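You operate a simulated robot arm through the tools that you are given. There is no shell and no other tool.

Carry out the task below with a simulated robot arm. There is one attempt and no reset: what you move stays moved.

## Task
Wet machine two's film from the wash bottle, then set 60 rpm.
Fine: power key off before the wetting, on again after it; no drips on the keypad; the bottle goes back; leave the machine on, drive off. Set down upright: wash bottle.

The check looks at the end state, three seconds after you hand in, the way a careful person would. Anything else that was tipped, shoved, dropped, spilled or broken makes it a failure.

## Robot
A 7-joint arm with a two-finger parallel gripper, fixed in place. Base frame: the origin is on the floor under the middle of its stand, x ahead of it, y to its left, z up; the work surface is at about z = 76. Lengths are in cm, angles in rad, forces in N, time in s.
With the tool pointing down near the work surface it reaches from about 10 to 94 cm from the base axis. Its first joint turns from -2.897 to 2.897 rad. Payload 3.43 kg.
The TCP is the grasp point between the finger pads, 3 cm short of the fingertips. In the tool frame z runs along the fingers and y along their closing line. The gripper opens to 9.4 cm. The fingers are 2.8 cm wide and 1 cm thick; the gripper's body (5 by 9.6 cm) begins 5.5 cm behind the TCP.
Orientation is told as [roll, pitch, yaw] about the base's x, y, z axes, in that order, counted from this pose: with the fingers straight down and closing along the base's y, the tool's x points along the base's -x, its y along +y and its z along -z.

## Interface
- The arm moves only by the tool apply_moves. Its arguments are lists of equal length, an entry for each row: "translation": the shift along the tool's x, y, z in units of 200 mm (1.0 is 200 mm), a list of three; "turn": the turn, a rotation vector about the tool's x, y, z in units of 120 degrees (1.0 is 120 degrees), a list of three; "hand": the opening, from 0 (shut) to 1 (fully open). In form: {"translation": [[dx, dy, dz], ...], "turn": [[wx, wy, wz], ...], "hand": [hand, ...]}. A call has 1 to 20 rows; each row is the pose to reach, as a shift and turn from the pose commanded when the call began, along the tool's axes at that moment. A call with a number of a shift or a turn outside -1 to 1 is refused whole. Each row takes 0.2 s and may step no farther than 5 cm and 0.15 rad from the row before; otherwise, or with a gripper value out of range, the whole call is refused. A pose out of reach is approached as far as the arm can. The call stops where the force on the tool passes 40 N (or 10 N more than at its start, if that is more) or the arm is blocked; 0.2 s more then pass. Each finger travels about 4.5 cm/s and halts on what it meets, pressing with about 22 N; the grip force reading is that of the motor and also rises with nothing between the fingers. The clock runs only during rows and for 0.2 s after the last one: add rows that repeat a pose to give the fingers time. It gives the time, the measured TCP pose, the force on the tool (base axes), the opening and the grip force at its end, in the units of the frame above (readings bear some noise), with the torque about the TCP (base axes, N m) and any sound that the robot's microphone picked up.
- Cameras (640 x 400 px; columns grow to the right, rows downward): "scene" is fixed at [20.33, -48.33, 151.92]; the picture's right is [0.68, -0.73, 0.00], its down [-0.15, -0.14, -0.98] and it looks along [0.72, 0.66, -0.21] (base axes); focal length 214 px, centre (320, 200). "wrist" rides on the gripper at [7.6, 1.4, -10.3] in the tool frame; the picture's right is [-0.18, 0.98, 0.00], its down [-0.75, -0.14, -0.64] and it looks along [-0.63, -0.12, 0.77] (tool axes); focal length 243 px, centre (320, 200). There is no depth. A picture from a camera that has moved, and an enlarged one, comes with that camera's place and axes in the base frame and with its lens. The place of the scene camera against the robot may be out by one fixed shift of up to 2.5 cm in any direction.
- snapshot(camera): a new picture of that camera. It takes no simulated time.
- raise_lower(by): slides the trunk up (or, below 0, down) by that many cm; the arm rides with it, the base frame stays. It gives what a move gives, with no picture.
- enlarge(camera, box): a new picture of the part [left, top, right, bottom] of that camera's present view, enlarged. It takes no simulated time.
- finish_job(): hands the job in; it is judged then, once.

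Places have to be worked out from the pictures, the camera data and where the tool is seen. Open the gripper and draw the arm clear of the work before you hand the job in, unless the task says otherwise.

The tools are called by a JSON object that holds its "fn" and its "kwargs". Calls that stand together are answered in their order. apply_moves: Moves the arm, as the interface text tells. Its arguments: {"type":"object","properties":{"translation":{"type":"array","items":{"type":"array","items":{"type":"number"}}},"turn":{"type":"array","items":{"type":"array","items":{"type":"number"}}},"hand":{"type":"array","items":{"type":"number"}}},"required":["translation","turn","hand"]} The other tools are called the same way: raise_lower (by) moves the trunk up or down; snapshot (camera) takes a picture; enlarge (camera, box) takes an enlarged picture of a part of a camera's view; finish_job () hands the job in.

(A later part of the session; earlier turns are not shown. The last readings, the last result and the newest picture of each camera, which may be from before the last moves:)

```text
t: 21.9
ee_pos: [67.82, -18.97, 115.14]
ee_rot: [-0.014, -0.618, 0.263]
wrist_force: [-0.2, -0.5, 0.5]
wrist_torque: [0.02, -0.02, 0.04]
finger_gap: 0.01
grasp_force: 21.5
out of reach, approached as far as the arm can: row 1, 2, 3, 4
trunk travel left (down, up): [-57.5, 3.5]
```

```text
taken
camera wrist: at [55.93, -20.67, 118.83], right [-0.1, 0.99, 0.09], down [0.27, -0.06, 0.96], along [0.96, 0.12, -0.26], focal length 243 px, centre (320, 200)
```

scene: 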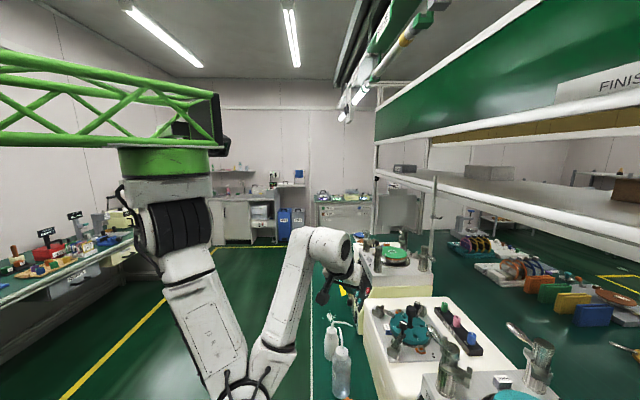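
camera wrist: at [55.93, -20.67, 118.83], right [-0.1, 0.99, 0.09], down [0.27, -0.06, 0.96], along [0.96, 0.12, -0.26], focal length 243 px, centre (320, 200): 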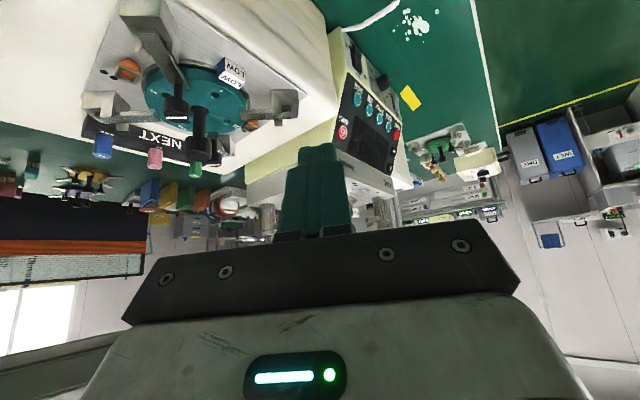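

The nozzle turns out to be low (tip about 9 cm off the axis toward the left, near cap height), and the bottle axis is about (66.7, −17.3). I raise the trunk to its top, then look at the bottle from where I am before descending over it.

{"fn": "raise_lower", "kwargs": {"by": 3.5}}

{"fn": "apply_moves", "kwargs": {"translation": [[0.05, 0, 0.1], [0.05, 0, 0.1]], "turn": [[0, 0.03, 0], [0, 0.06, 0]], "hand": [0.6, 1]}}

{"fn": "snapshot", "kwargs": {"camera": "scene"}}

{"fn": "snapshot", "kwargs": {"camera": "wrist"}}

```text
t: 22.7
ee_pos: [68.07, -18.83, 118.6]
ee_rot: [-0.015, -0.618, 0.261]
wrist_force: [-0.8, 0.5, 0.5]
wrist_torque: [-0.02, -0.01, -0.01]
finger_gap: 0.04
grasp_force: 21.7
trunk travel left (down, up): [-61.0, 0.0]
```

```text
t: 23.3
ee_pos: [68.38, -18.92, 116.35]
ee_rot: [-0.014, -0.49, 0.258]
wrist_force: [0.2, 0.5, 0.4]
wrist_torque: [-0.01, 0.0, 0.03]
finger_gap: 4.92
grasp_force: 0.0
trunk travel left (down, up): [-61.0, 0.0]
```

```text
taken
```

scene: 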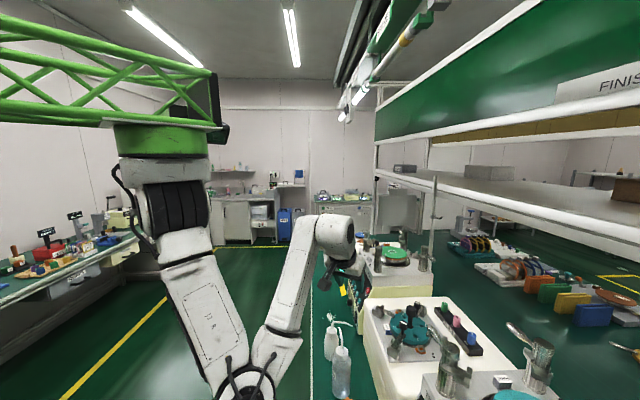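

```text
taken
camera wrist: at [56.88, -20.4, 121.63], right [-0.09, 0.99, 0.07], down [0.38, -0.04, 0.92], along [0.92, 0.11, -0.38], focal length 243 px, centre (320, 200)
```

wrist: 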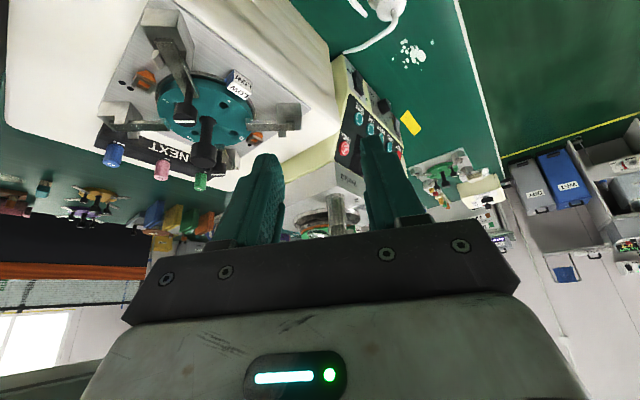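

I tip the tool back to vertical so the camera looks down on both bottles.

{"fn": "apply_moves", "kwargs": {"translation": [[0.07, 0.03, -0.02], [0.14, 0.06, -0.04], [0.22, 0.09, -0.06], [0.294, 0.125, -0.08]], "turn": [[0, 0.058, 0], [0, 0.117, 0], [0, 0.175, 0], [0, 0.234, 0]], "hand": [1, 1, 1, 1]}}

{"fn": "snapshot", "kwargs": {"camera": "wrist"}}

{"fn": "enlarge", "kwargs": {"camera": "wrist", "box": [220, 40, 460, 190]}}

{"fn": "snapshot", "kwargs": {"camera": "scene"}}

```text
t: 24.3
ee_pos: [61.84, -17.97, 115.08]
ee_rot: [-0.012, -0.001, 0.251]
wrist_force: [-0.4, 0.4, 0.0]
wrist_torque: [0.02, 0.0, -0.02]
finger_gap: 9.42
grasp_force: 0.0
trunk travel left (down, up): [-61.0, 0.0]
```

```text
taken
camera wrist: at [54.26, -18.47, 125.05], right [-0.07, 1.0, -0.01], down [0.76, 0.06, 0.64], along [0.64, 0.03, -0.77], focal length 243 px, centre (320, 200)
```

wrist: 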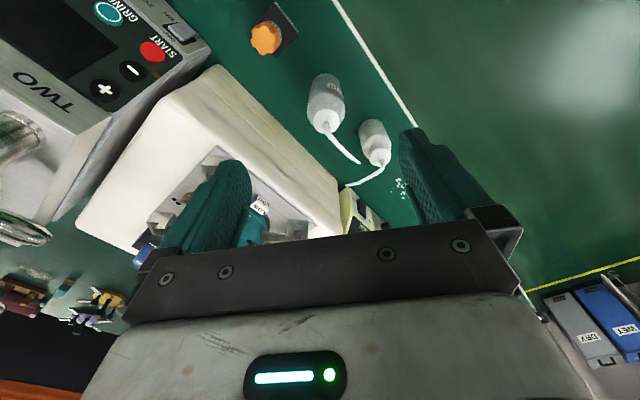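

```text
2.67 times, centred on (340, 115) of wrist
camera zoom: at [54.26, -18.47, 125.05], right [-0.07, 1.0, -0.01], down [0.76, 0.06, 0.64], along [0.64, 0.03, -0.77], focal length 647 px, centre (267, 427)
```

zoom: 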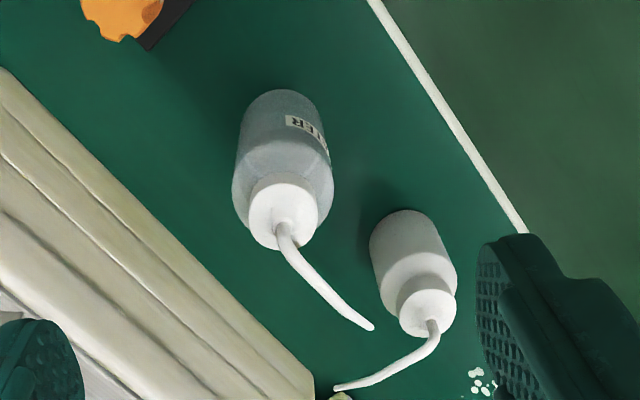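

```text
taken
```

scene: 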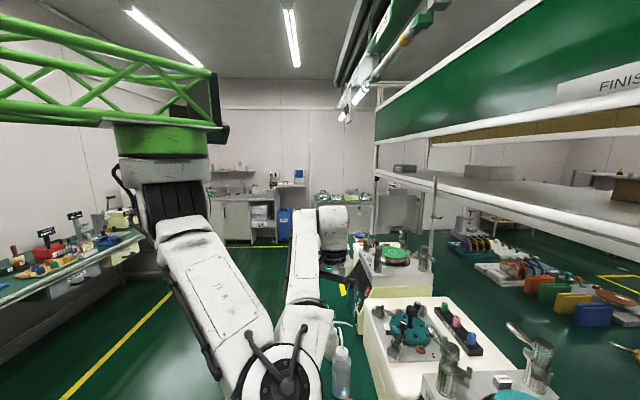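

The view fixes the water bottle's axis at (66.8, −17.3), cap top z≈93, body about 6.4 cm wide, nozzle tip at (73.5, −11.6, 92.6). I'll come at it low along base +x, passing in front of the driver, so first I swing to the right where the arm has room.

{"fn": "apply_moves", "kwargs": {"translation": [[0.15, -0.11, 0.02], [0.3, -0.22, 0.05], [0.45, -0.34, 0.1], [0.6, -0.46, 0.17], [0.75, -0.58, 0.25], [0.893, -0.7, 0.35]], "turn": [[0, -0.01, 0.02], [0, -0.03, 0.04], [0, -0.05, 0.06], [0, -0.07, 0.08], [0, -0.09, 0.1], [0, -0.11, 0.119]], "hand": [1, 1, 1, 1, 1, 1]}}

{"fn": "snapshot", "kwargs": {"camera": "scene"}}

{"fn": "snapshot", "kwargs": {"camera": "wrist"}}

```text
t: 25.7
ee_pos: [48.28, -36.11, 107.98]
ee_rot: [0.016, -0.233, 0.002]
wrist_force: [-0.7, -1.3, 0.7]
wrist_torque: [0.01, 0.0, -0.03]
finger_gap: 9.38
grasp_force: 0.0
trunk travel left (down, up): [-61.0, 0.0]
```

```text
taken
```

scene: 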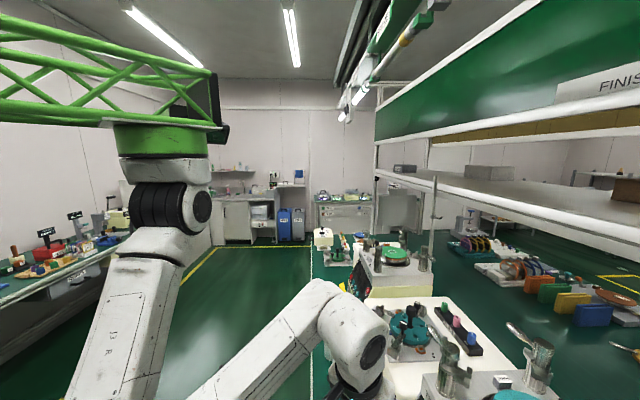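

```text
taken
camera wrist: at [38.52, -35.02, 116.06], right [0.17, 0.98, 0.06], down [0.59, -0.15, 0.8], along [0.79, -0.1, -0.6], focal length 243 px, centre (320, 200)
```

wrist: 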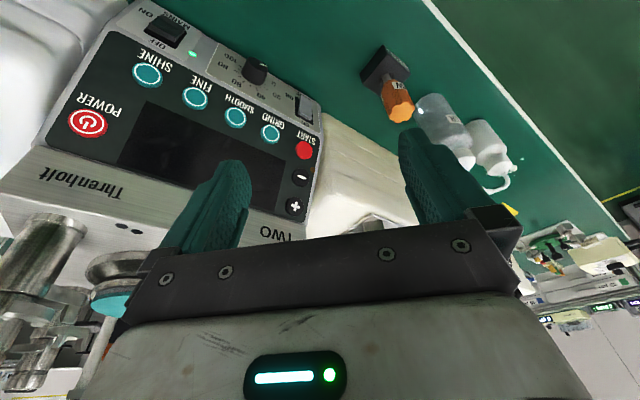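

Reached cleanly with the elbow hanging free in front of the bench. I descend with increasing forward pitch.

{"fn": "apply_moves", "kwargs": {"translation": [[0.035, 0.015, 0.146], [0.07, 0.03, 0.292], [0.105, 0.05, 0.438], [0.14, 0.065, 0.584], [0.175, 0.08, 0.73], [0.208, 0.1, 0.876]], "turn": [[0, -0.053, 0], [0, -0.106, 0], [0, -0.159, 0], [0, -0.212, 0], [0, -0.265, 0], [0, -0.3185, 0]], "hand": [1, 1, 1, 1, 1, 1]}}

{"fn": "snapshot", "kwargs": {"camera": "scene"}}

{"fn": "snapshot", "kwargs": {"camera": "wrist"}}

```text
t: 27.1
ee_pos: [48.22, -33.7, 90.31]
ee_rot: [0.025, -0.9, -0.016]
wrist_force: [0.2, 0.9, 0.3]
wrist_torque: [-0.01, 0.01, 0.01]
finger_gap: 9.4
grasp_force: 0.0
trunk travel left (down, up): [-61.0, 0.0]
```

```text
taken
```

scene: 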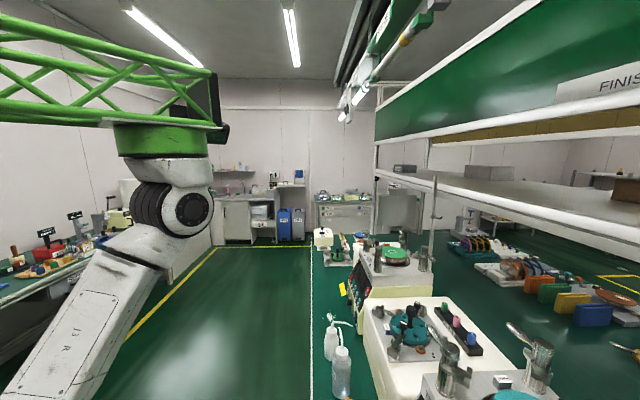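

```text
taken
camera wrist: at [35.52, -32.5, 90.45], right [0.11, 0.98, 0.16], down [-0.04, -0.16, 0.99], along [0.99, -0.11, 0.02], focal length 243 px, centre (320, 200)
```

wrist: 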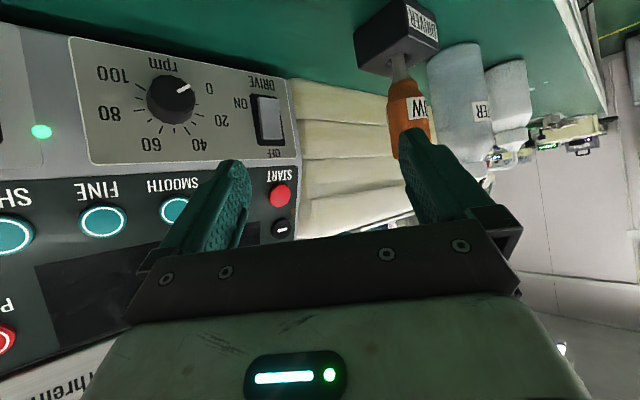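

All reachable. I take close-ups of the dial/drive switch and the bottles from this low angle.

{"fn": "enlarge", "kwargs": {"camera": "wrist", "box": [60, 20, 310, 180]}}

{"fn": "enlarge", "kwargs": {"camera": "wrist", "box": [340, 0, 640, 190]}}

```text
2.50 times, centred on (185, 100) of wrist
camera zoom: at [35.52, -32.5, 90.45], right [0.11, 0.98, 0.16], down [-0.04, -0.16, 0.99], along [0.99, -0.11, 0.02], focal length 606 px, centre (658, 450)
```

zoom: 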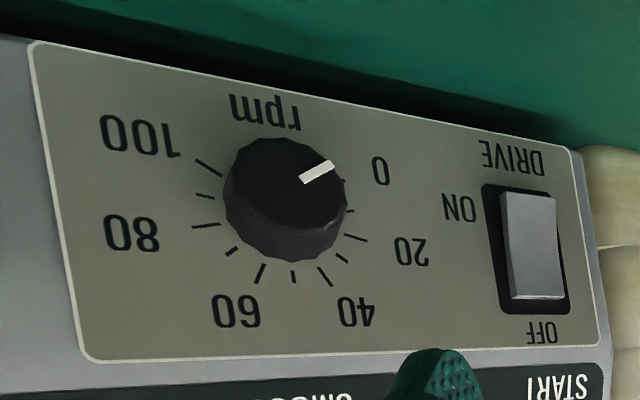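

```text
2.11 times, centred on (490, 95) of wrist
camera zoom: at [35.52, -32.5, 90.45], right [0.11, 0.98, 0.16], down [-0.04, -0.16, 0.99], along [0.99, -0.11, 0.02], focal length 511 px, centre (-38, 421)
```

zoom: 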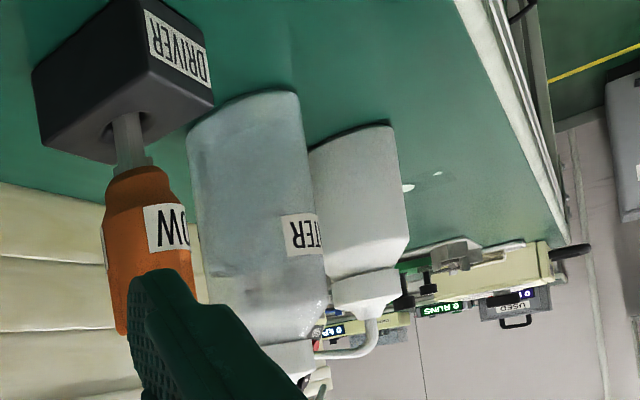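

Drive is at OFF (ON side raised), dial at 0. I slide left in front of the driver at x≈50 and lower to bottle-body height.

{"fn": "apply_moves", "kwargs": {"translation": [[0.03, 0.15, 0.05], [0.07, 0.3, 0.1], [0.1, 0.45, 0.15], [0.13, 0.6, 0.2], [0.16, 0.72, 0.24], [0.19, 0.82, 0.266]], "turn": [[0.002, 0, 0], [0.004, 0, 0], [0.006, 0, 0], [0.008, 0, 0], [0.01, 0, 0], [0.012, 0, 0]], "hand": [1, 1, 1, 1, 1, 1]}}

{"fn": "snapshot", "kwargs": {"camera": "scene"}}

{"fn": "snapshot", "kwargs": {"camera": "wrist"}}

```text
t: 28.5
ee_pos: [50.39, -24.17, 84.36]
ee_rot: [0.003, -0.902, -0.015]
wrist_force: [0.2, 0.3, -0.1]
wrist_torque: [-0.01, 0.0, -0.01]
finger_gap: 9.41
grasp_force: 0.2
out of reach, approached as far as the arm can: row 4, 5, 6
trunk travel left (down, up): [-61.0, 0.0]
```

```text
taken
```

scene: 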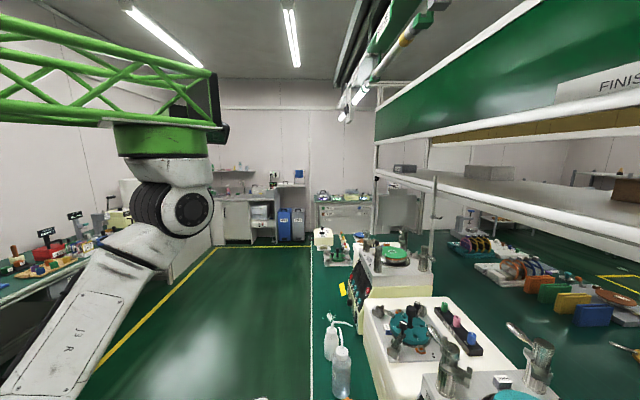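

```text
taken
camera wrist: at [37.74, -22.79, 84.57], right [0.13, 0.98, 0.15], down [-0.04, -0.14, 0.99], along [0.99, -0.13, 0.02], focal length 243 px, centre (320, 200)
```

wrist: 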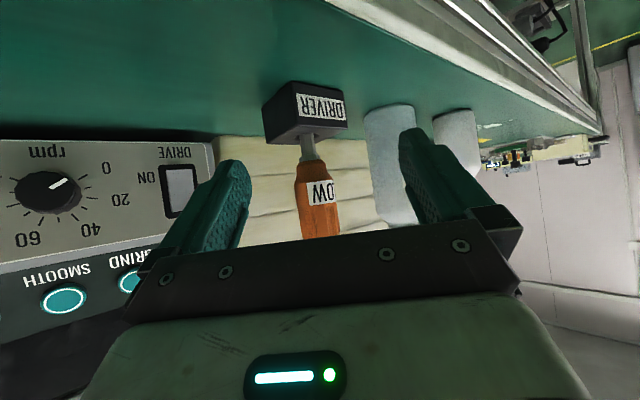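

The arm balks because its wrist bearing is too far from the tool bearing; a more radial approach (tool bearing about −22°) suits it and also clears the driver and second bottle best. I yaw the tool in place.

{"fn": "apply_moves", "kwargs": {"translation": [[0, 0, 0], [0, 0, 0], [0, 0, 0]], "turn": [[0.046, 0, 0.0367], [0.092, 0, 0.0733], [0.138, 0, 0.11]], "hand": [1, 1, 1]}}

{"fn": "snapshot", "kwargs": {"camera": "wrist"}}

```text
t: 29.3
ee_pos: [52.12, -31.38, 84.43]
ee_rot: [0.006, -0.899, -0.388]
wrist_force: [0.2, -0.6, 0.3]
wrist_torque: [0.01, 0.03, 0.01]
finger_gap: 9.4
grasp_force: 0.0
out of reach, approached as far as the arm can: row 1, 2, 3
trunk travel left (down, up): [-61.0, 0.0]
```

```text
taken
camera wrist: at [40.82, -25.4, 84.63], right [0.47, 0.87, 0.15], down [-0.08, -0.12, 0.99], along [0.88, -0.48, 0.02], focal length 243 px, centre (320, 200)
```

wrist: 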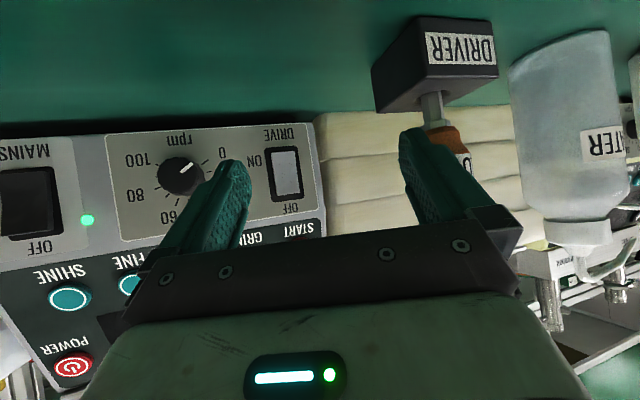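

The rotation pushed the wrist sideways because the elbow has swung behind; this configuration is a dead end. I back off along the tool and climb, to come back over the bottle from above with the elbow on the right.

{"fn": "apply_moves", "kwargs": {"translation": [[0, 0, -0.15], [-0.05, 0, -0.3], [-0.2, 0, -0.42], [-0.37, 0, -0.55], [-0.54, 0, -0.7], [-0.705, 0, -0.86]], "turn": [[0, 0, 0], [0, 0.05, 0], [0, 0.12, 0], [0, 0.185, 0], [0, 0.25, 0], [0, 0.315, 0]], "hand": [1, 1, 1, 1, 1, 1]}}

{"fn": "snapshot", "kwargs": {"camera": "scene"}}

```text
t: 30.7
ee_pos: [47.8, -29.6, 106.05]
ee_rot: [0.003, -0.238, -0.384]
wrist_force: [-0.2, 0.2, -0.1]
wrist_torque: [-0.06, -0.03, 0.01]
finger_gap: 9.41
grasp_force: 0.0
out of reach, approached as far as the arm can: row 1, 2
trunk travel left (down, up): [-61.0, 0.0]
```

```text
taken
```

scene: 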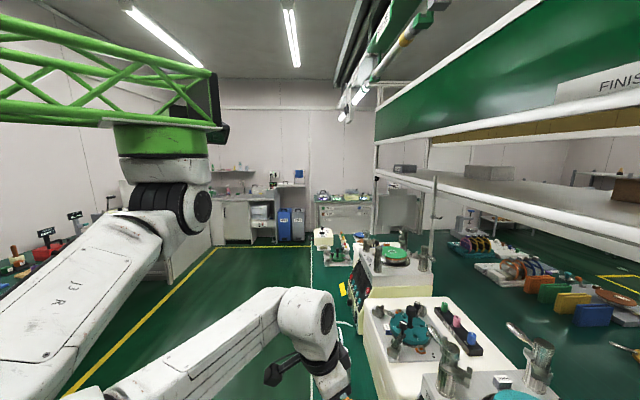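

I move up and across to a point above and just beyond the bottle.

{"fn": "apply_moves", "kwargs": {"translation": [[-0.12, 0.08, -0.12], [-0.27, 0.21, -0.19], [-0.43, 0.35, -0.2], [-0.6, 0.5, -0.2], [-0.77, 0.66, -0.19], [-0.94, 0.815, -0.184]], "turn": [[0, 0.01, 0], [0, 0.02, 0], [0, 0.03, 0], [0, 0.04, 0], [0, 0.045, 0], [0, 0.047, 0]], "hand": [1, 1, 1, 1, 1, 1]}}

{"fn": "snapshot", "kwargs": {"camera": "scene"}}

{"fn": "snapshot", "kwargs": {"camera": "wrist"}}

```text
t: 32.1
ee_pos: [70.03, -21.06, 114.18]
ee_rot: [0.001, -0.14, -0.385]
wrist_force: [0.1, -0.1, -0.4]
wrist_torque: [-0.02, 0.01, 0.0]
finger_gap: 9.41
grasp_force: 0.0
trunk travel left (down, up): [-61.0, 0.0]
```

```text
taken
```

scene: 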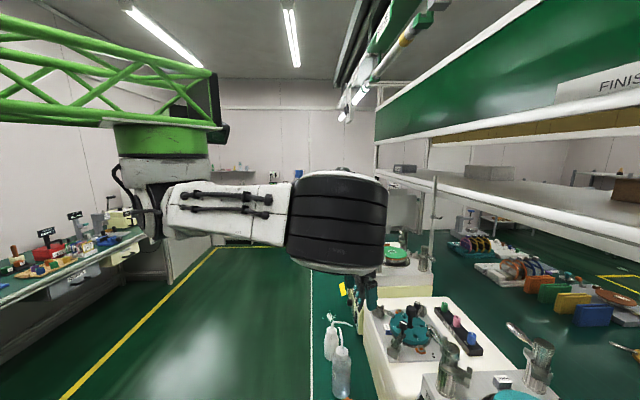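

```text
taken
camera wrist: at [62.36, -16.56, 123.04], right [0.54, 0.84, 0.03], down [0.56, -0.38, 0.74], along [0.63, -0.38, -0.67], focal length 243 px, centre (320, 200)
```

wrist: 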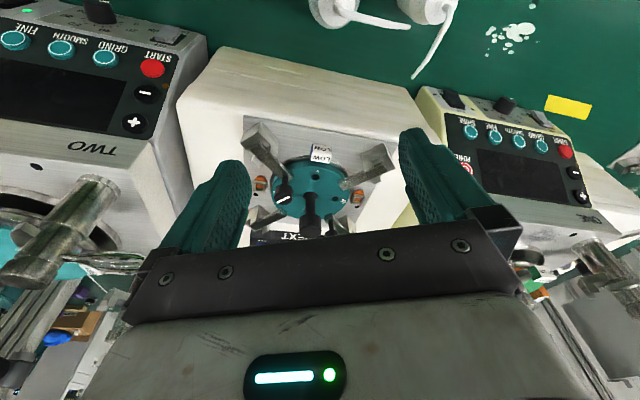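

Now the elbow is well out to the side with no reach warnings. I start down over the bottle with growing forward pitch.

{"fn": "apply_moves", "kwargs": {"translation": [[0.04, 0.02, 0.12], [0.08, 0.04, 0.25], [0.12, 0.06, 0.37], [0.157, 0.076, 0.493]], "turn": [[0, -0.05, 0], [0, -0.1, 0], [0, -0.15, 0], [0, -0.2, 0]], "hand": [1, 1, 1, 1]}}

{"fn": "snapshot", "kwargs": {"camera": "scene"}}

{"fn": "snapshot", "kwargs": {"camera": "wrist"}}

```text
t: 33.1
ee_pos: [69.03, -18.79, 103.97]
ee_rot: [0.003, -0.56, -0.386]
wrist_force: [0.7, 0.4, 0.7]
wrist_torque: [0.0, 0.02, -0.03]
finger_gap: 9.4
grasp_force: 0.1
trunk travel left (down, up): [-61.0, 0.0]
```

```text
taken
```

scene: 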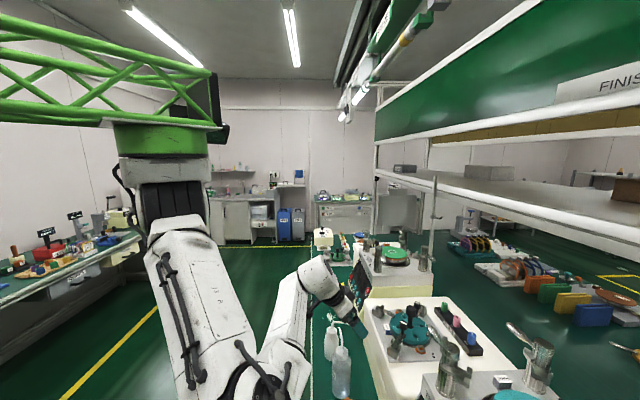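

```text
taken
camera wrist: at [58.65, -13.25, 108.42], right [0.51, 0.85, 0.1], down [0.22, -0.24, 0.94], along [0.83, -0.46, -0.31], focal length 243 px, centre (320, 200)
```

wrist: 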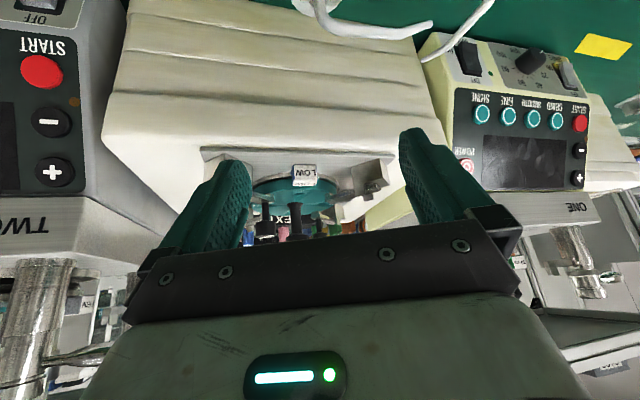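

Reachable so far, elbow right and low in front of the bench. I continue down toward the bottle axis.

{"fn": "apply_moves", "kwargs": {"translation": [[0.11, 0.01, 0.09], [0.22, 0.02, 0.18], [0.325, 0.026, 0.267]], "turn": [[0, -0.036, 0], [0, -0.072, 0], [0, -0.107, 0]], "hand": [1, 1, 1]}}

{"fn": "snapshot", "kwargs": {"camera": "scene"}}

{"fn": "snapshot", "kwargs": {"camera": "wrist"}}

```text
t: 33.9
ee_pos: [66.78, -17.43, 95.97]
ee_rot: [0.002, -0.787, -0.384]
wrist_force: [-0.2, 0.4, 4.5]
wrist_torque: [0.12, -0.26, 0.12]
finger_gap: 9.44
grasp_force: 0.1
trunk travel left (down, up): [-61.0, 0.0]
```

```text
taken
```

scene: 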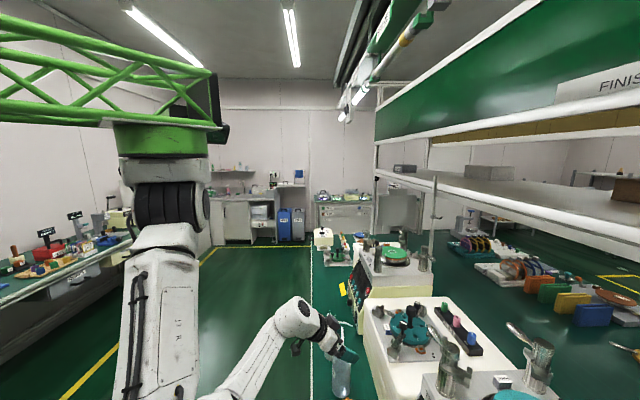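

```text
taken
camera wrist: at [55.59, -11.52, 97.67], right [0.49, 0.86, 0.13], down [0.02, -0.16, 0.99], along [0.87, -0.48, -0.1], focal length 243 px, centre (320, 200)
```

wrist: 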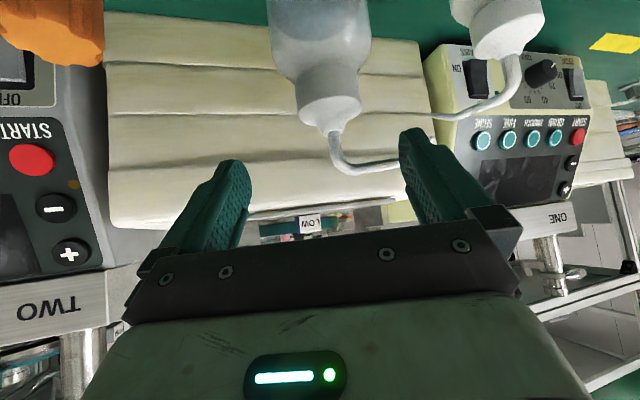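

A 4.5 N upward force appears: the left finger is resting on the nozzle, which crosses under it. I lift straight up at once.

{"fn": "apply_moves", "kwargs": {"translation": [[-0.05, 0, -0.05], [-0.12, 0, -0.12]], "turn": [[0, 0, 0], [0, 0, 0]], "hand": [1, 1]}}

{"fn": "snapshot", "kwargs": {"camera": "wrist"}}

{"fn": "enlarge", "kwargs": {"camera": "scene", "box": [270, 280, 400, 400]}}

```text
t: 34.5
ee_pos: [66.65, -17.46, 99.41]
ee_rot: [0.002, -0.784, -0.386]
wrist_force: [0.4, -0.5, -0.5]
wrist_torque: [0.0, 0.02, 0.0]
finger_gap: 9.4
grasp_force: 0.1
trunk travel left (down, up): [-61.0, 0.0]
```

```text
taken
camera wrist: at [55.61, -11.54, 101.09], right [0.49, 0.86, 0.13], down [0.02, -0.16, 0.99], along [0.87, -0.48, -0.1], focal length 243 px, centre (320, 200)
```

wrist: 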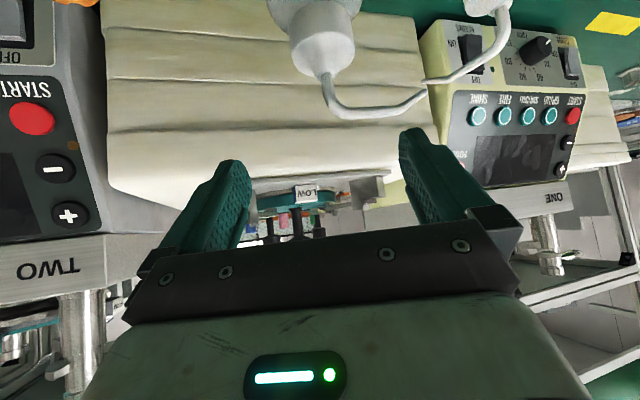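

```text
3.33 times, centred on (335, 340) of scene
camera zoom: at [20.33, -48.33, 151.92], right [0.68, -0.73, 0.0], down [-0.15, -0.14, -0.98], along [0.72, 0.66, -0.21], focal length 715 px, centre (270, -267)
```

zoom: 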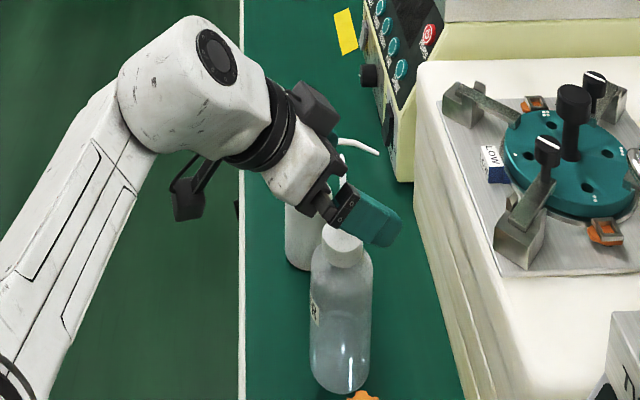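

The bottle still stands, shifted perhaps 1 cm. The nozzle crosses where the left finger came down, so I retract about 3.5 cm behind the bottle first, then descend partway and look.

{"fn": "apply_moves", "kwargs": {"translation": [[0.07, 0.026, -0.07], [0.141, 0.052, -0.14], [0.2, 0.052, -0.08], [0.27, 0.052, -0.01], [0.353, 0.052, 0.0725]], "turn": [[0, 0, 0], [0, 0, 0], [0, -0.015, 0], [0, -0.03, 0], [0, -0.045, 0]], "hand": [1, 1, 1, 1, 1]}}

{"fn": "snapshot", "kwargs": {"camera": "wrist"}}

{"fn": "snapshot", "kwargs": {"camera": "scene"}}

```text
t: 35.7
ee_pos: [67.75, -15.66, 97.8]
ee_rot: [0.001, -0.867, -0.388]
wrist_force: [0.4, -1.1, -0.1]
wrist_torque: [-0.03, 0.02, 0.03]
finger_gap: 9.41
grasp_force: 0.0
out of reach, approached as far as the arm can: row 2, 3, 4, 5
trunk travel left (down, up): [-61.0, 0.0]
```

```text
taken
camera wrist: at [56.38, -9.76, 98.5], right [0.48, 0.87, 0.14], down [-0.05, -0.13, 0.99], along [0.88, -0.48, -0.02], focal length 243 px, centre (320, 200)
```

wrist: 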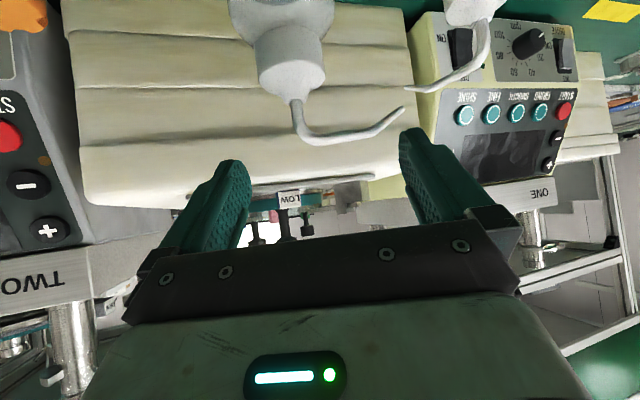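

```text
taken
```

scene: 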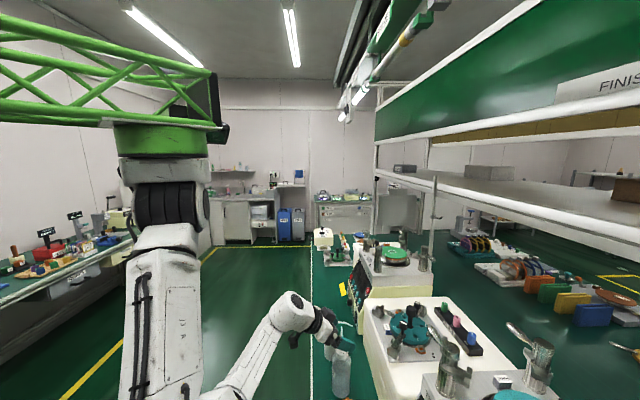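

The solver again refuses to bring the wrist nearer the column. A slightly leftward-pointing tool (bearing about +12°) keeps the wrist farther out and lets the nozzle lie ahead between the fingers, so I lift and yaw to that.

{"fn": "apply_moves", "kwargs": {"translation": [[-0.1, 0, -0.08], [-0.2, 0, -0.17], [-0.3, 0, -0.26], [-0.3, 0, -0.26], [-0.3, 0, -0.26], [-0.3, 0, -0.26], [-0.3, 0, -0.26]], "turn": [[0, 0, 0], [0, 0, 0], [-0.044, 0, -0.037], [-0.088, 0, -0.074], [-0.132, 0, -0.111], [-0.176, 0, -0.148], [-0.218, 0, -0.185]], "hand": [1, 1, 1, 1, 1, 1, 1]}}

{"fn": "snapshot", "kwargs": {"camera": "wrist"}}

{"fn": "snapshot", "kwargs": {"camera": "scene"}}

```text
t: 37.3
ee_pos: [67.44, -15.64, 105.66]
ee_rot: [-0.009, -0.879, 0.221]
wrist_force: [1.4, -0.9, 0.1]
wrist_torque: [0.0, 0.02, 0.0]
finger_gap: 9.41
grasp_force: 0.0
trunk travel left (down, up): [-61.0, 0.0]
```

```text
taken
camera wrist: at [54.78, -17.11, 106.21], right [-0.1, 0.99, 0.14], down [0.02, -0.14, 0.99], along [1.0, 0.1, 0.0], focal length 243 px, centre (320, 200)
```

wrist: 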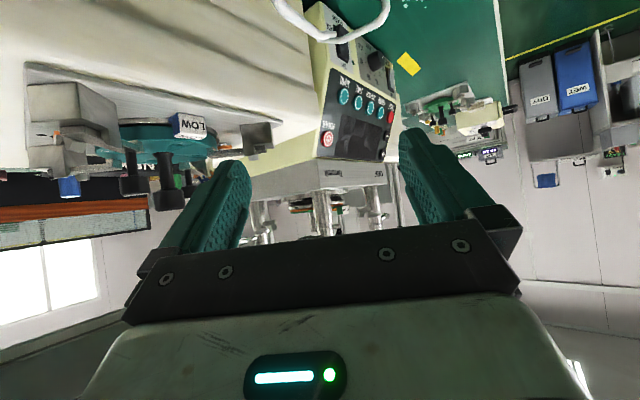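

```text
taken
```

scene: 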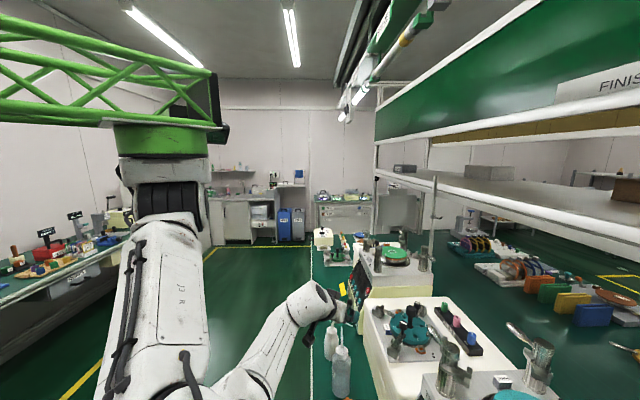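

Reached with no warnings. I check the bottle again from the scene camera and the nozzle in the wrist view.

{"fn": "enlarge", "kwargs": {"camera": "scene", "box": [280, 270, 410, 400]}}

{"fn": "enlarge", "kwargs": {"camera": "wrist", "box": [200, 0, 460, 160]}}

```text
3.08 times, centred on (345, 335) of scene
camera zoom: at [20.33, -48.33, 151.92], right [0.68, -0.73, 0.0], down [-0.15, -0.14, -0.98], along [0.72, 0.66, -0.21], focal length 660 px, centre (243, -215)
```

zoom: 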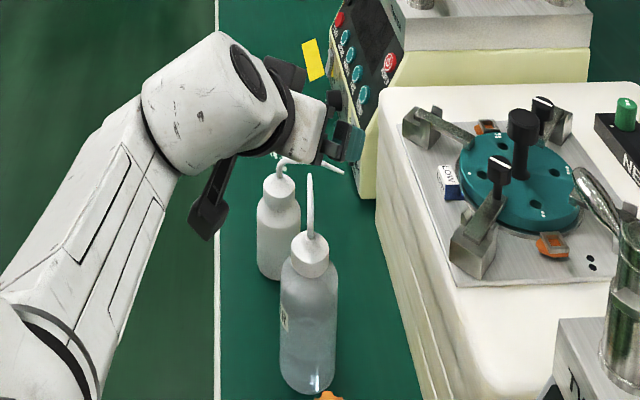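

```text
2.46 times, centred on (330, 80) of wrist
camera zoom: at [54.78, -17.11, 106.21], right [-0.1, 0.99, 0.14], down [0.02, -0.14, 0.99], along [1.0, 0.1, 0.0], focal length 597 px, centre (295, 495)
```

zoom: 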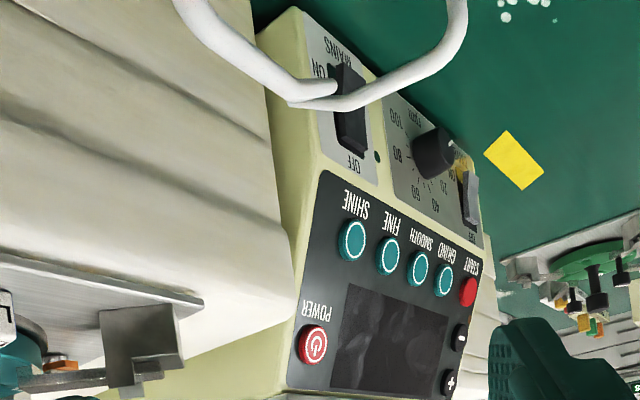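

Both bottles stand as before. Using several views I put the bottle axis at about (67.9, −16.9); I align above it with a bearing near +8° and lower to z≈98.

{"fn": "apply_moves", "kwargs": {"translation": [[0.07, -0.03, 0.06], [0.14, -0.05, 0.12], [0.22, -0.06, 0.19], [0.29, -0.0665, 0.251]], "turn": [[0.008, 0, 0.006], [0.015, 0, 0.012], [0.022, 0, 0.018], [0.0294, 0, 0.0244]], "hand": [1, 1, 1, 1]}}

{"fn": "snapshot", "kwargs": {"camera": "wrist"}}

{"fn": "enlarge", "kwargs": {"camera": "scene", "box": [280, 270, 410, 400]}}

```text
t: 38.3
ee_pos: [67.97, -17.01, 98.17]
ee_rot: [-0.009, -0.878, 0.141]
wrist_force: [0.0, -0.6, 0.2]
wrist_torque: [-0.01, -0.02, 0.0]
finger_gap: 9.43
grasp_force: 0.1
trunk travel left (down, up): [-61.0, 0.0]
```

```text
taken
camera wrist: at [55.21, -17.44, 98.52], right [-0.01, 0.99, 0.14], down [0.01, -0.14, 0.99], along [1.0, 0.02, 0.0], focal length 243 px, centre (320, 200)
```

wrist: 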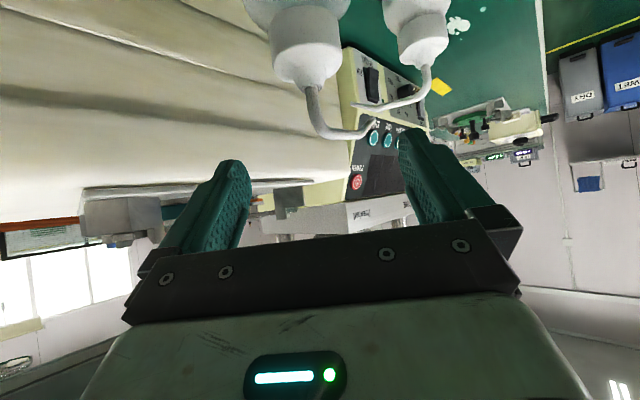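

```text
3.08 times, centred on (345, 335) of scene
camera zoom: at [20.33, -48.33, 151.92], right [0.68, -0.73, 0.0], down [-0.15, -0.14, -0.98], along [0.72, 0.66, -0.21], focal length 660 px, centre (243, -215)
```

zoom: 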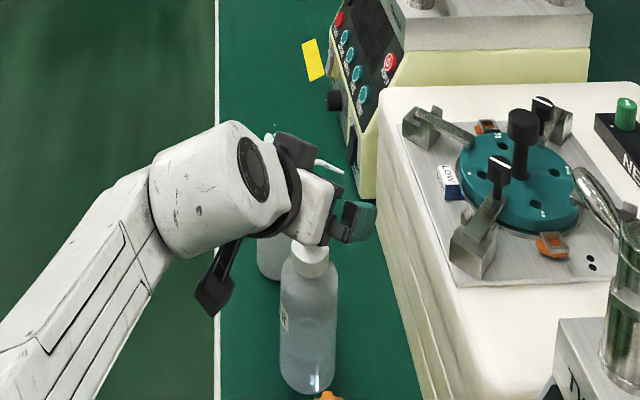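

The cap sits centred between the open fingers. I lower 6 cm and check for contact.

{"fn": "apply_moves", "kwargs": {"translation": [[0.07, 0.003, 0.07], [0.145, 0.006, 0.135], [0.222, 0.0075, 0.203]], "turn": [[0, 0, 0], [0, 0, 0], [0, 0, 0]], "hand": [1, 1, 1]}}

{"fn": "snapshot", "kwargs": {"camera": "wrist"}}

{"fn": "enlarge", "kwargs": {"camera": "scene", "box": [280, 270, 410, 400]}}

```text
t: 39.1
ee_pos: [68.12, -16.83, 91.97]
ee_rot: [-0.009, -0.877, 0.141]
wrist_force: [-0.5, 0.4, 0.0]
wrist_torque: [0.0, 0.03, 0.0]
finger_gap: 9.38
grasp_force: 0.0
trunk travel left (down, up): [-61.0, 0.0]
```

```text
taken
camera wrist: at [55.43, -17.22, 92.49], right [-0.02, 0.99, 0.14], down [0.01, -0.14, 0.99], along [1.0, 0.02, 0.0], focal length 243 px, centre (320, 200)
```

wrist: 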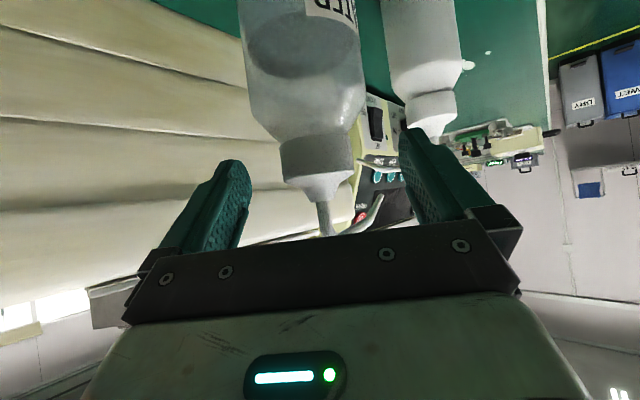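

```text
3.08 times, centred on (345, 335) of scene
camera zoom: at [20.33, -48.33, 151.92], right [0.68, -0.73, 0.0], down [-0.15, -0.14, -0.98], along [0.72, 0.66, -0.21], focal length 660 px, centre (243, -215)
```

zoom: 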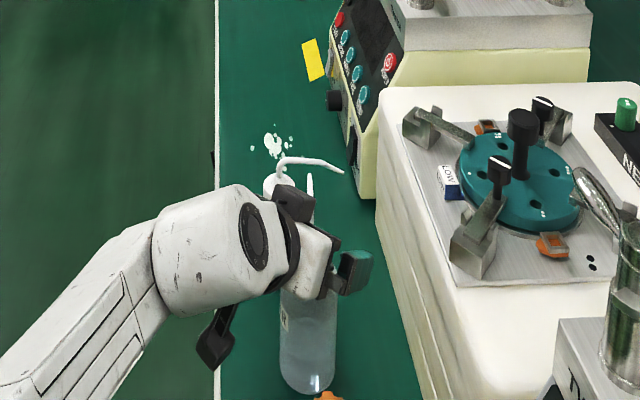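

The bottle stands neatly between the fingers, no contact. I lower the remaining 6.5 cm to body height.

{"fn": "apply_moves", "kwargs": {"translation": [[0.08, 0, 0.067], [0.16, 0, 0.133], [0.25, 0, 0.2075]], "turn": [[0, 0, 0], [0, 0, 0], [0, 0, 0]], "hand": [1, 1, 1]}}

{"fn": "snapshot", "kwargs": {"camera": "wrist"}}

{"fn": "enlarge", "kwargs": {"camera": "scene", "box": [260, 270, 410, 400]}}

```text
t: 39.9
ee_pos: [68.22, -16.75, 85.4]
ee_rot: [-0.008, -0.879, 0.142]
wrist_force: [0.1, 0.2, 0.2]
wrist_torque: [0.01, 0.02, -0.02]
finger_gap: 9.38
grasp_force: 0.0
trunk travel left (down, up): [-61.0, 0.0]
```

```text
taken
camera wrist: at [55.4, -17.28, 85.95], right [-0.02, 0.99, 0.14], down [0.01, -0.14, 0.99], along [1.0, 0.02, 0.0], focal length 243 px, centre (320, 200)
```

wrist: 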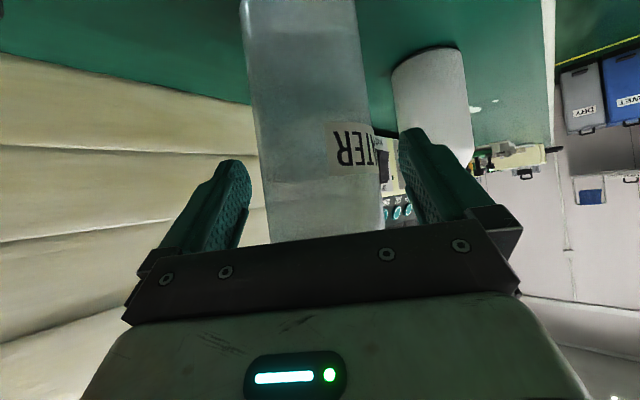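

```text
3.08 times, centred on (335, 335) of scene
camera zoom: at [20.33, -48.33, 151.92], right [0.68, -0.73, 0.0], down [-0.15, -0.14, -0.98], along [0.72, 0.66, -0.21], focal length 660 px, centre (274, -215)
```

zoom: 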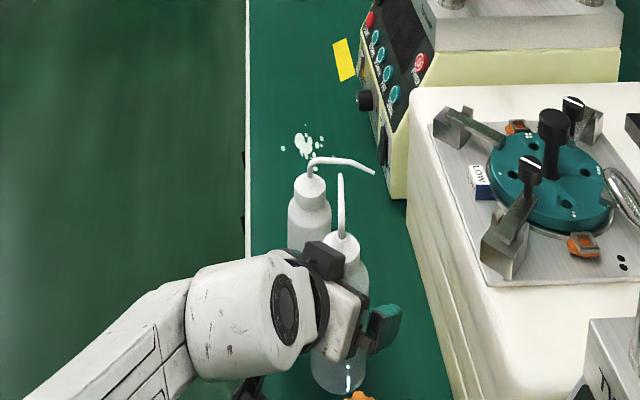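

The bottle (≈6.3 cm wide) is centred at the grasp point. I close gently in stages to find the light-contact opening.

{"fn": "apply_moves", "kwargs": {"translation": [[0, 0, 0], [0, 0, 0], [0, 0, 0]], "turn": [[0, 0, 0], [0, 0, 0], [0, 0, 0]], "hand": [0.72, 0.68, 0.66]}}

```text
t: 40.7
ee_pos: [68.15, -16.81, 85.48]
ee_rot: [-0.007, -0.879, 0.141]
wrist_force: [-0.1, 0.2, -0.1]
wrist_torque: [0.0, -0.03, 0.01]
finger_gap: 6.31
grasp_force: 21.6
trunk travel left (down, up): [-61.0, 0.0]
```

Contact at 6.31 cm with the grip already at full force and no sound, so the bottle is held. I keep a firm hold and lift 3 cm to check the grasp.

{"fn": "apply_moves", "kwargs": {"translation": [[0, 0, 0], [-0.038, 0, -0.032], [-0.077, 0, -0.064], [-0.115, 0, -0.096]], "turn": [[0, 0, 0], [0, 0, 0], [0, 0, 0], [0, 0, 0]], "hand": [0.63, 0.63, 0.63, 0.63]}}

{"fn": "snapshot", "kwargs": {"camera": "wrist"}}

{"fn": "enlarge", "kwargs": {"camera": "scene", "box": [260, 270, 410, 400]}}

```text
t: 41.7
ee_pos: [67.96, -16.85, 88.49]
ee_rot: [-0.007, -0.878, 0.139]
wrist_force: [0.4, 0.1, -3.5]
wrist_torque: [-0.01, 0.0, 0.0]
finger_gap: 6.31
grasp_force: 22.2
trunk travel left (down, up): [-61.0, 0.0]
```

```text
taken
camera wrist: at [55.39, -17.25, 88.98], right [-0.01, 0.99, 0.14], down [0.01, -0.14, 0.99], along [1.0, 0.02, 0.0], focal length 243 px, centre (320, 200)
```

wrist: 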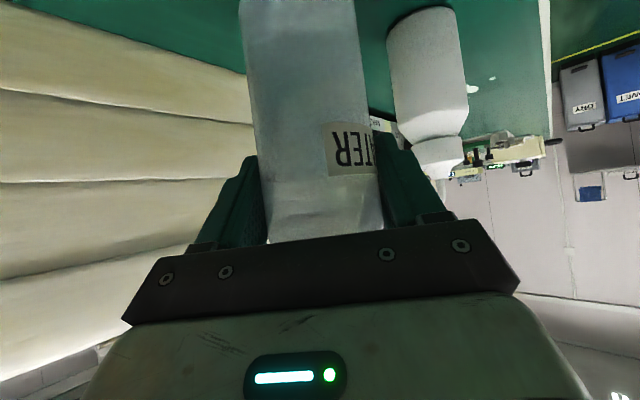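

```text
3.08 times, centred on (335, 335) of scene
camera zoom: at [20.33, -48.33, 151.92], right [0.68, -0.73, 0.0], down [-0.15, -0.14, -0.98], along [0.72, 0.66, -0.21], focal length 660 px, centre (274, -215)
```

zoom: 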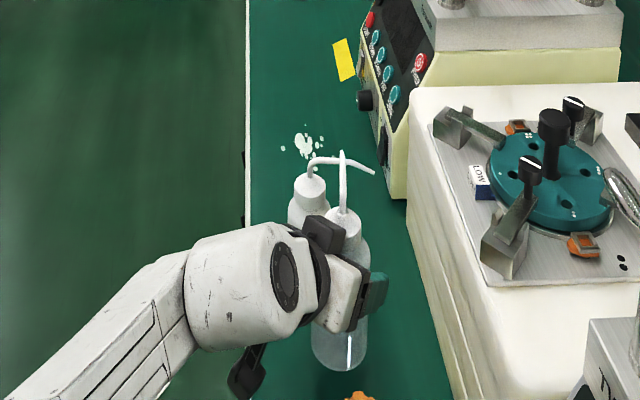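

The bottle hangs securely (3.5 N). I lift it straight up, slowly.

{"fn": "apply_moves", "kwargs": {"translation": [[-0.1, 0, -0.083], [-0.2, 0, -0.166], [-0.31, 0, -0.257], [-0.42, 0, -0.348], [-0.53, 0, -0.44], [-0.64, 0, -0.531], [-0.75, 0, -0.622], [-0.86, 0, -0.714]], "turn": [[0, 0, 0], [0, 0, 0], [0, 0, 0], [0, 0, 0], [0, 0, 0], [0, 0, 0], [0, 0, 0], [0, 0, 0]], "hand": [0.63, 0.63, 0.63, 0.63, 0.63, 0.63, 0.63, 0.63]}}

{"fn": "snapshot", "kwargs": {"camera": "scene"}}

{"fn": "snapshot", "kwargs": {"camera": "wrist"}}

```text
t: 43.5
ee_pos: [68.0, -16.76, 110.76]
ee_rot: [-0.007, -0.876, 0.141]
wrist_force: [0.3, 0.5, -3.0]
wrist_torque: [0.01, 0.01, 0.02]
finger_gap: 6.3
grasp_force: 22.3
trunk travel left (down, up): [-61.0, 0.0]
```

```text
taken
```

scene: 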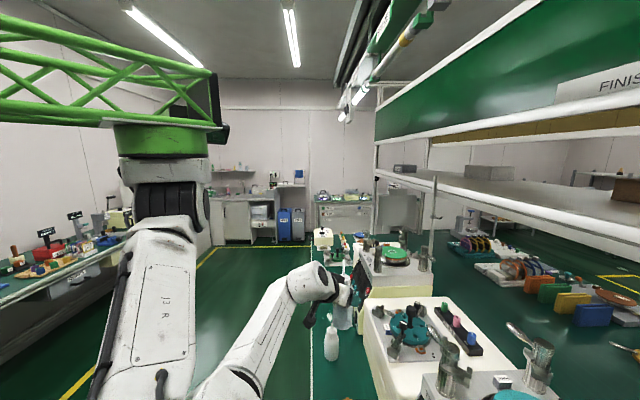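

```text
taken
camera wrist: at [55.25, -17.23, 111.29], right [-0.01, 0.99, 0.14], down [0.01, -0.14, 0.99], along [1.0, 0.02, 0.0], focal length 243 px, centre (320, 200)
```

wrist: 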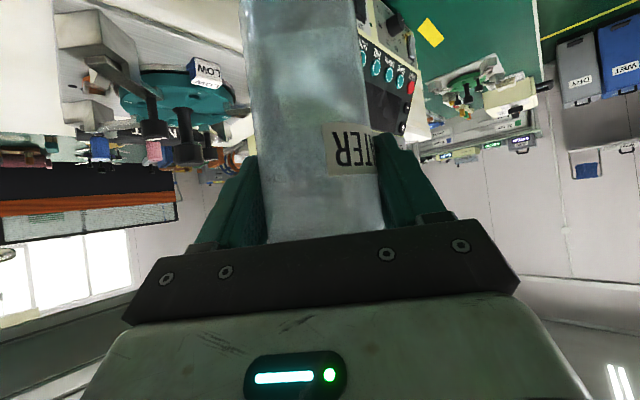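

Lift is fine. I move up and outward over the middle box toward machine two's left side, keeping the bottle upright.

{"fn": "apply_moves", "kwargs": {"translation": [[-0.1, -0.05, -0.045], [-0.2, -0.1, -0.09], [-0.3, -0.16, -0.13], [-0.4, -0.22, -0.17], [-0.5, -0.28, -0.21], [-0.6, -0.33, -0.25], [-0.7, -0.39, -0.29], [-0.786, -0.44, -0.33]], "turn": [[0, 0, 0], [0, 0, 0], [0, 0, 0], [0, 0, 0], [0, 0, 0], [0, 0, 0], [0, 0, 0], [0, 0, 0]], "hand": [0.63, 0.63, 0.63, 0.63, 0.63, 0.63, 0.63, 0.63]}}

{"fn": "snapshot", "kwargs": {"camera": "scene"}}

{"fn": "snapshot", "kwargs": {"camera": "wrist"}}

```text
t: 45.3
ee_pos: [74.16, -24.82, 127.08]
ee_rot: [-0.007, -0.877, 0.141]
wrist_force: [-0.3, 0.9, -3.2]
wrist_torque: [-0.03, 0.0, 0.0]
finger_gap: 6.29
grasp_force: 22.0
trunk travel left (down, up): [-61.0, 0.0]
```

```text
taken
```

scene: 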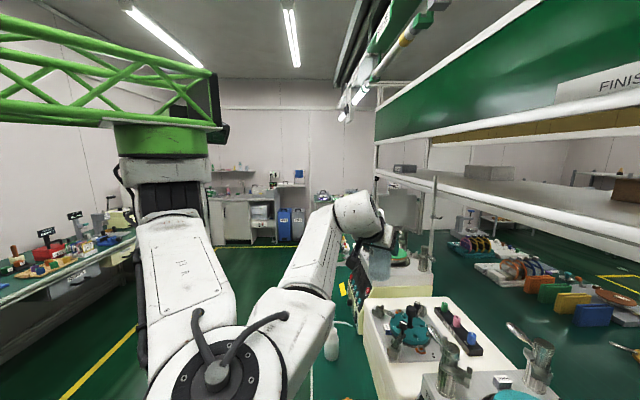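

```text
taken
camera wrist: at [61.43, -25.14, 127.65], right [-0.02, 0.99, 0.14], down [0.01, -0.14, 0.99], along [1.0, 0.02, 0.0], focal length 243 px, centre (320, 200)
```

wrist: 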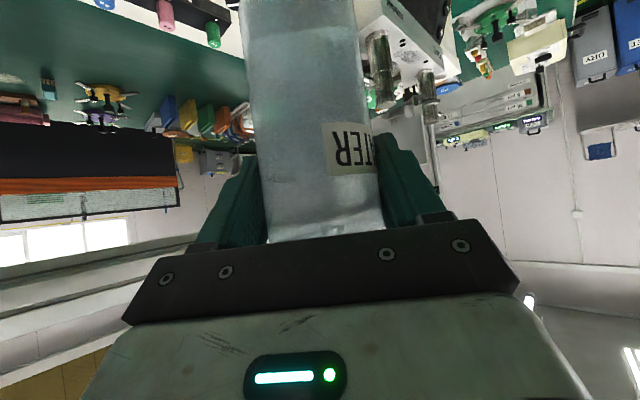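

Bottle is upright above the middle box. I continue sideways to just above machine two's front-left post while yawing the tool to −30°.

{"fn": "apply_moves", "kwargs": {"translation": [[0.024, -0.089, -0.047], [0.048, -0.178, -0.094], [0.071, -0.266, -0.141], [0.095, -0.355, -0.188], [0.119, -0.444, -0.235], [0.143, -0.533, -0.282], [0.166, -0.621, -0.329], [0.19, -0.71, -0.376]], "turn": [[0.0305, 0, 0.0253], [0.061, 0, 0.0507], [0.0914, 0, 0.076], [0.1219, 0, 0.1013], [0.1524, 0, 0.1266], [0.1829, 0, 0.152], [0.2133, 0, 0.1773], [0.2438, 0, 0.2026]], "hand": [0.63, 0.63, 0.63, 0.63, 0.63, 0.63, 0.63, 0.63]}}

{"fn": "snapshot", "kwargs": {"camera": "scene"}}

{"fn": "snapshot", "kwargs": {"camera": "wrist"}}

```text
t: 47.1
ee_pos: [67.92, -39.86, 129.0]
ee_rot: [-0.005, -0.879, -0.526]
wrist_force: [0.3, 0.6, -3.1]
wrist_torque: [-0.02, 0.03, 0.03]
finger_gap: 6.31
grasp_force: 22.0
trunk travel left (down, up): [-61.0, 0.0]
```

```text
taken
```

scene: 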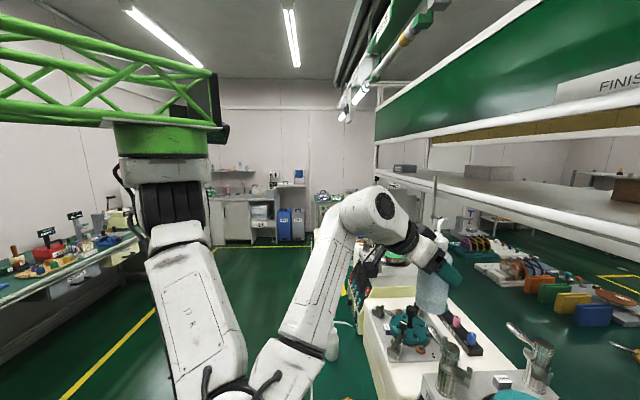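

```text
taken
camera wrist: at [57.77, -32.29, 129.6], right [0.6, 0.79, 0.14], down [-0.08, -0.11, 0.99], along [0.8, -0.6, 0.0], focal length 243 px, centre (320, 200)
```

wrist: 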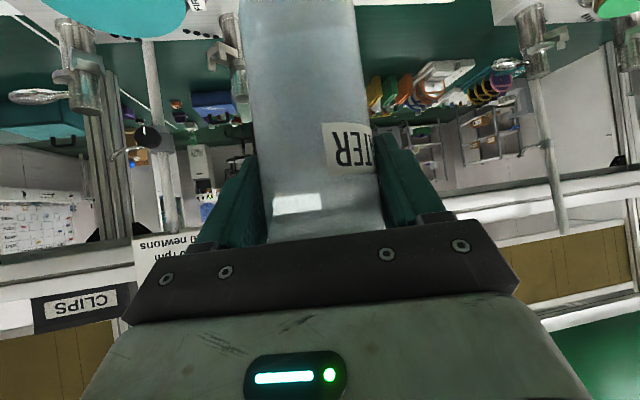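

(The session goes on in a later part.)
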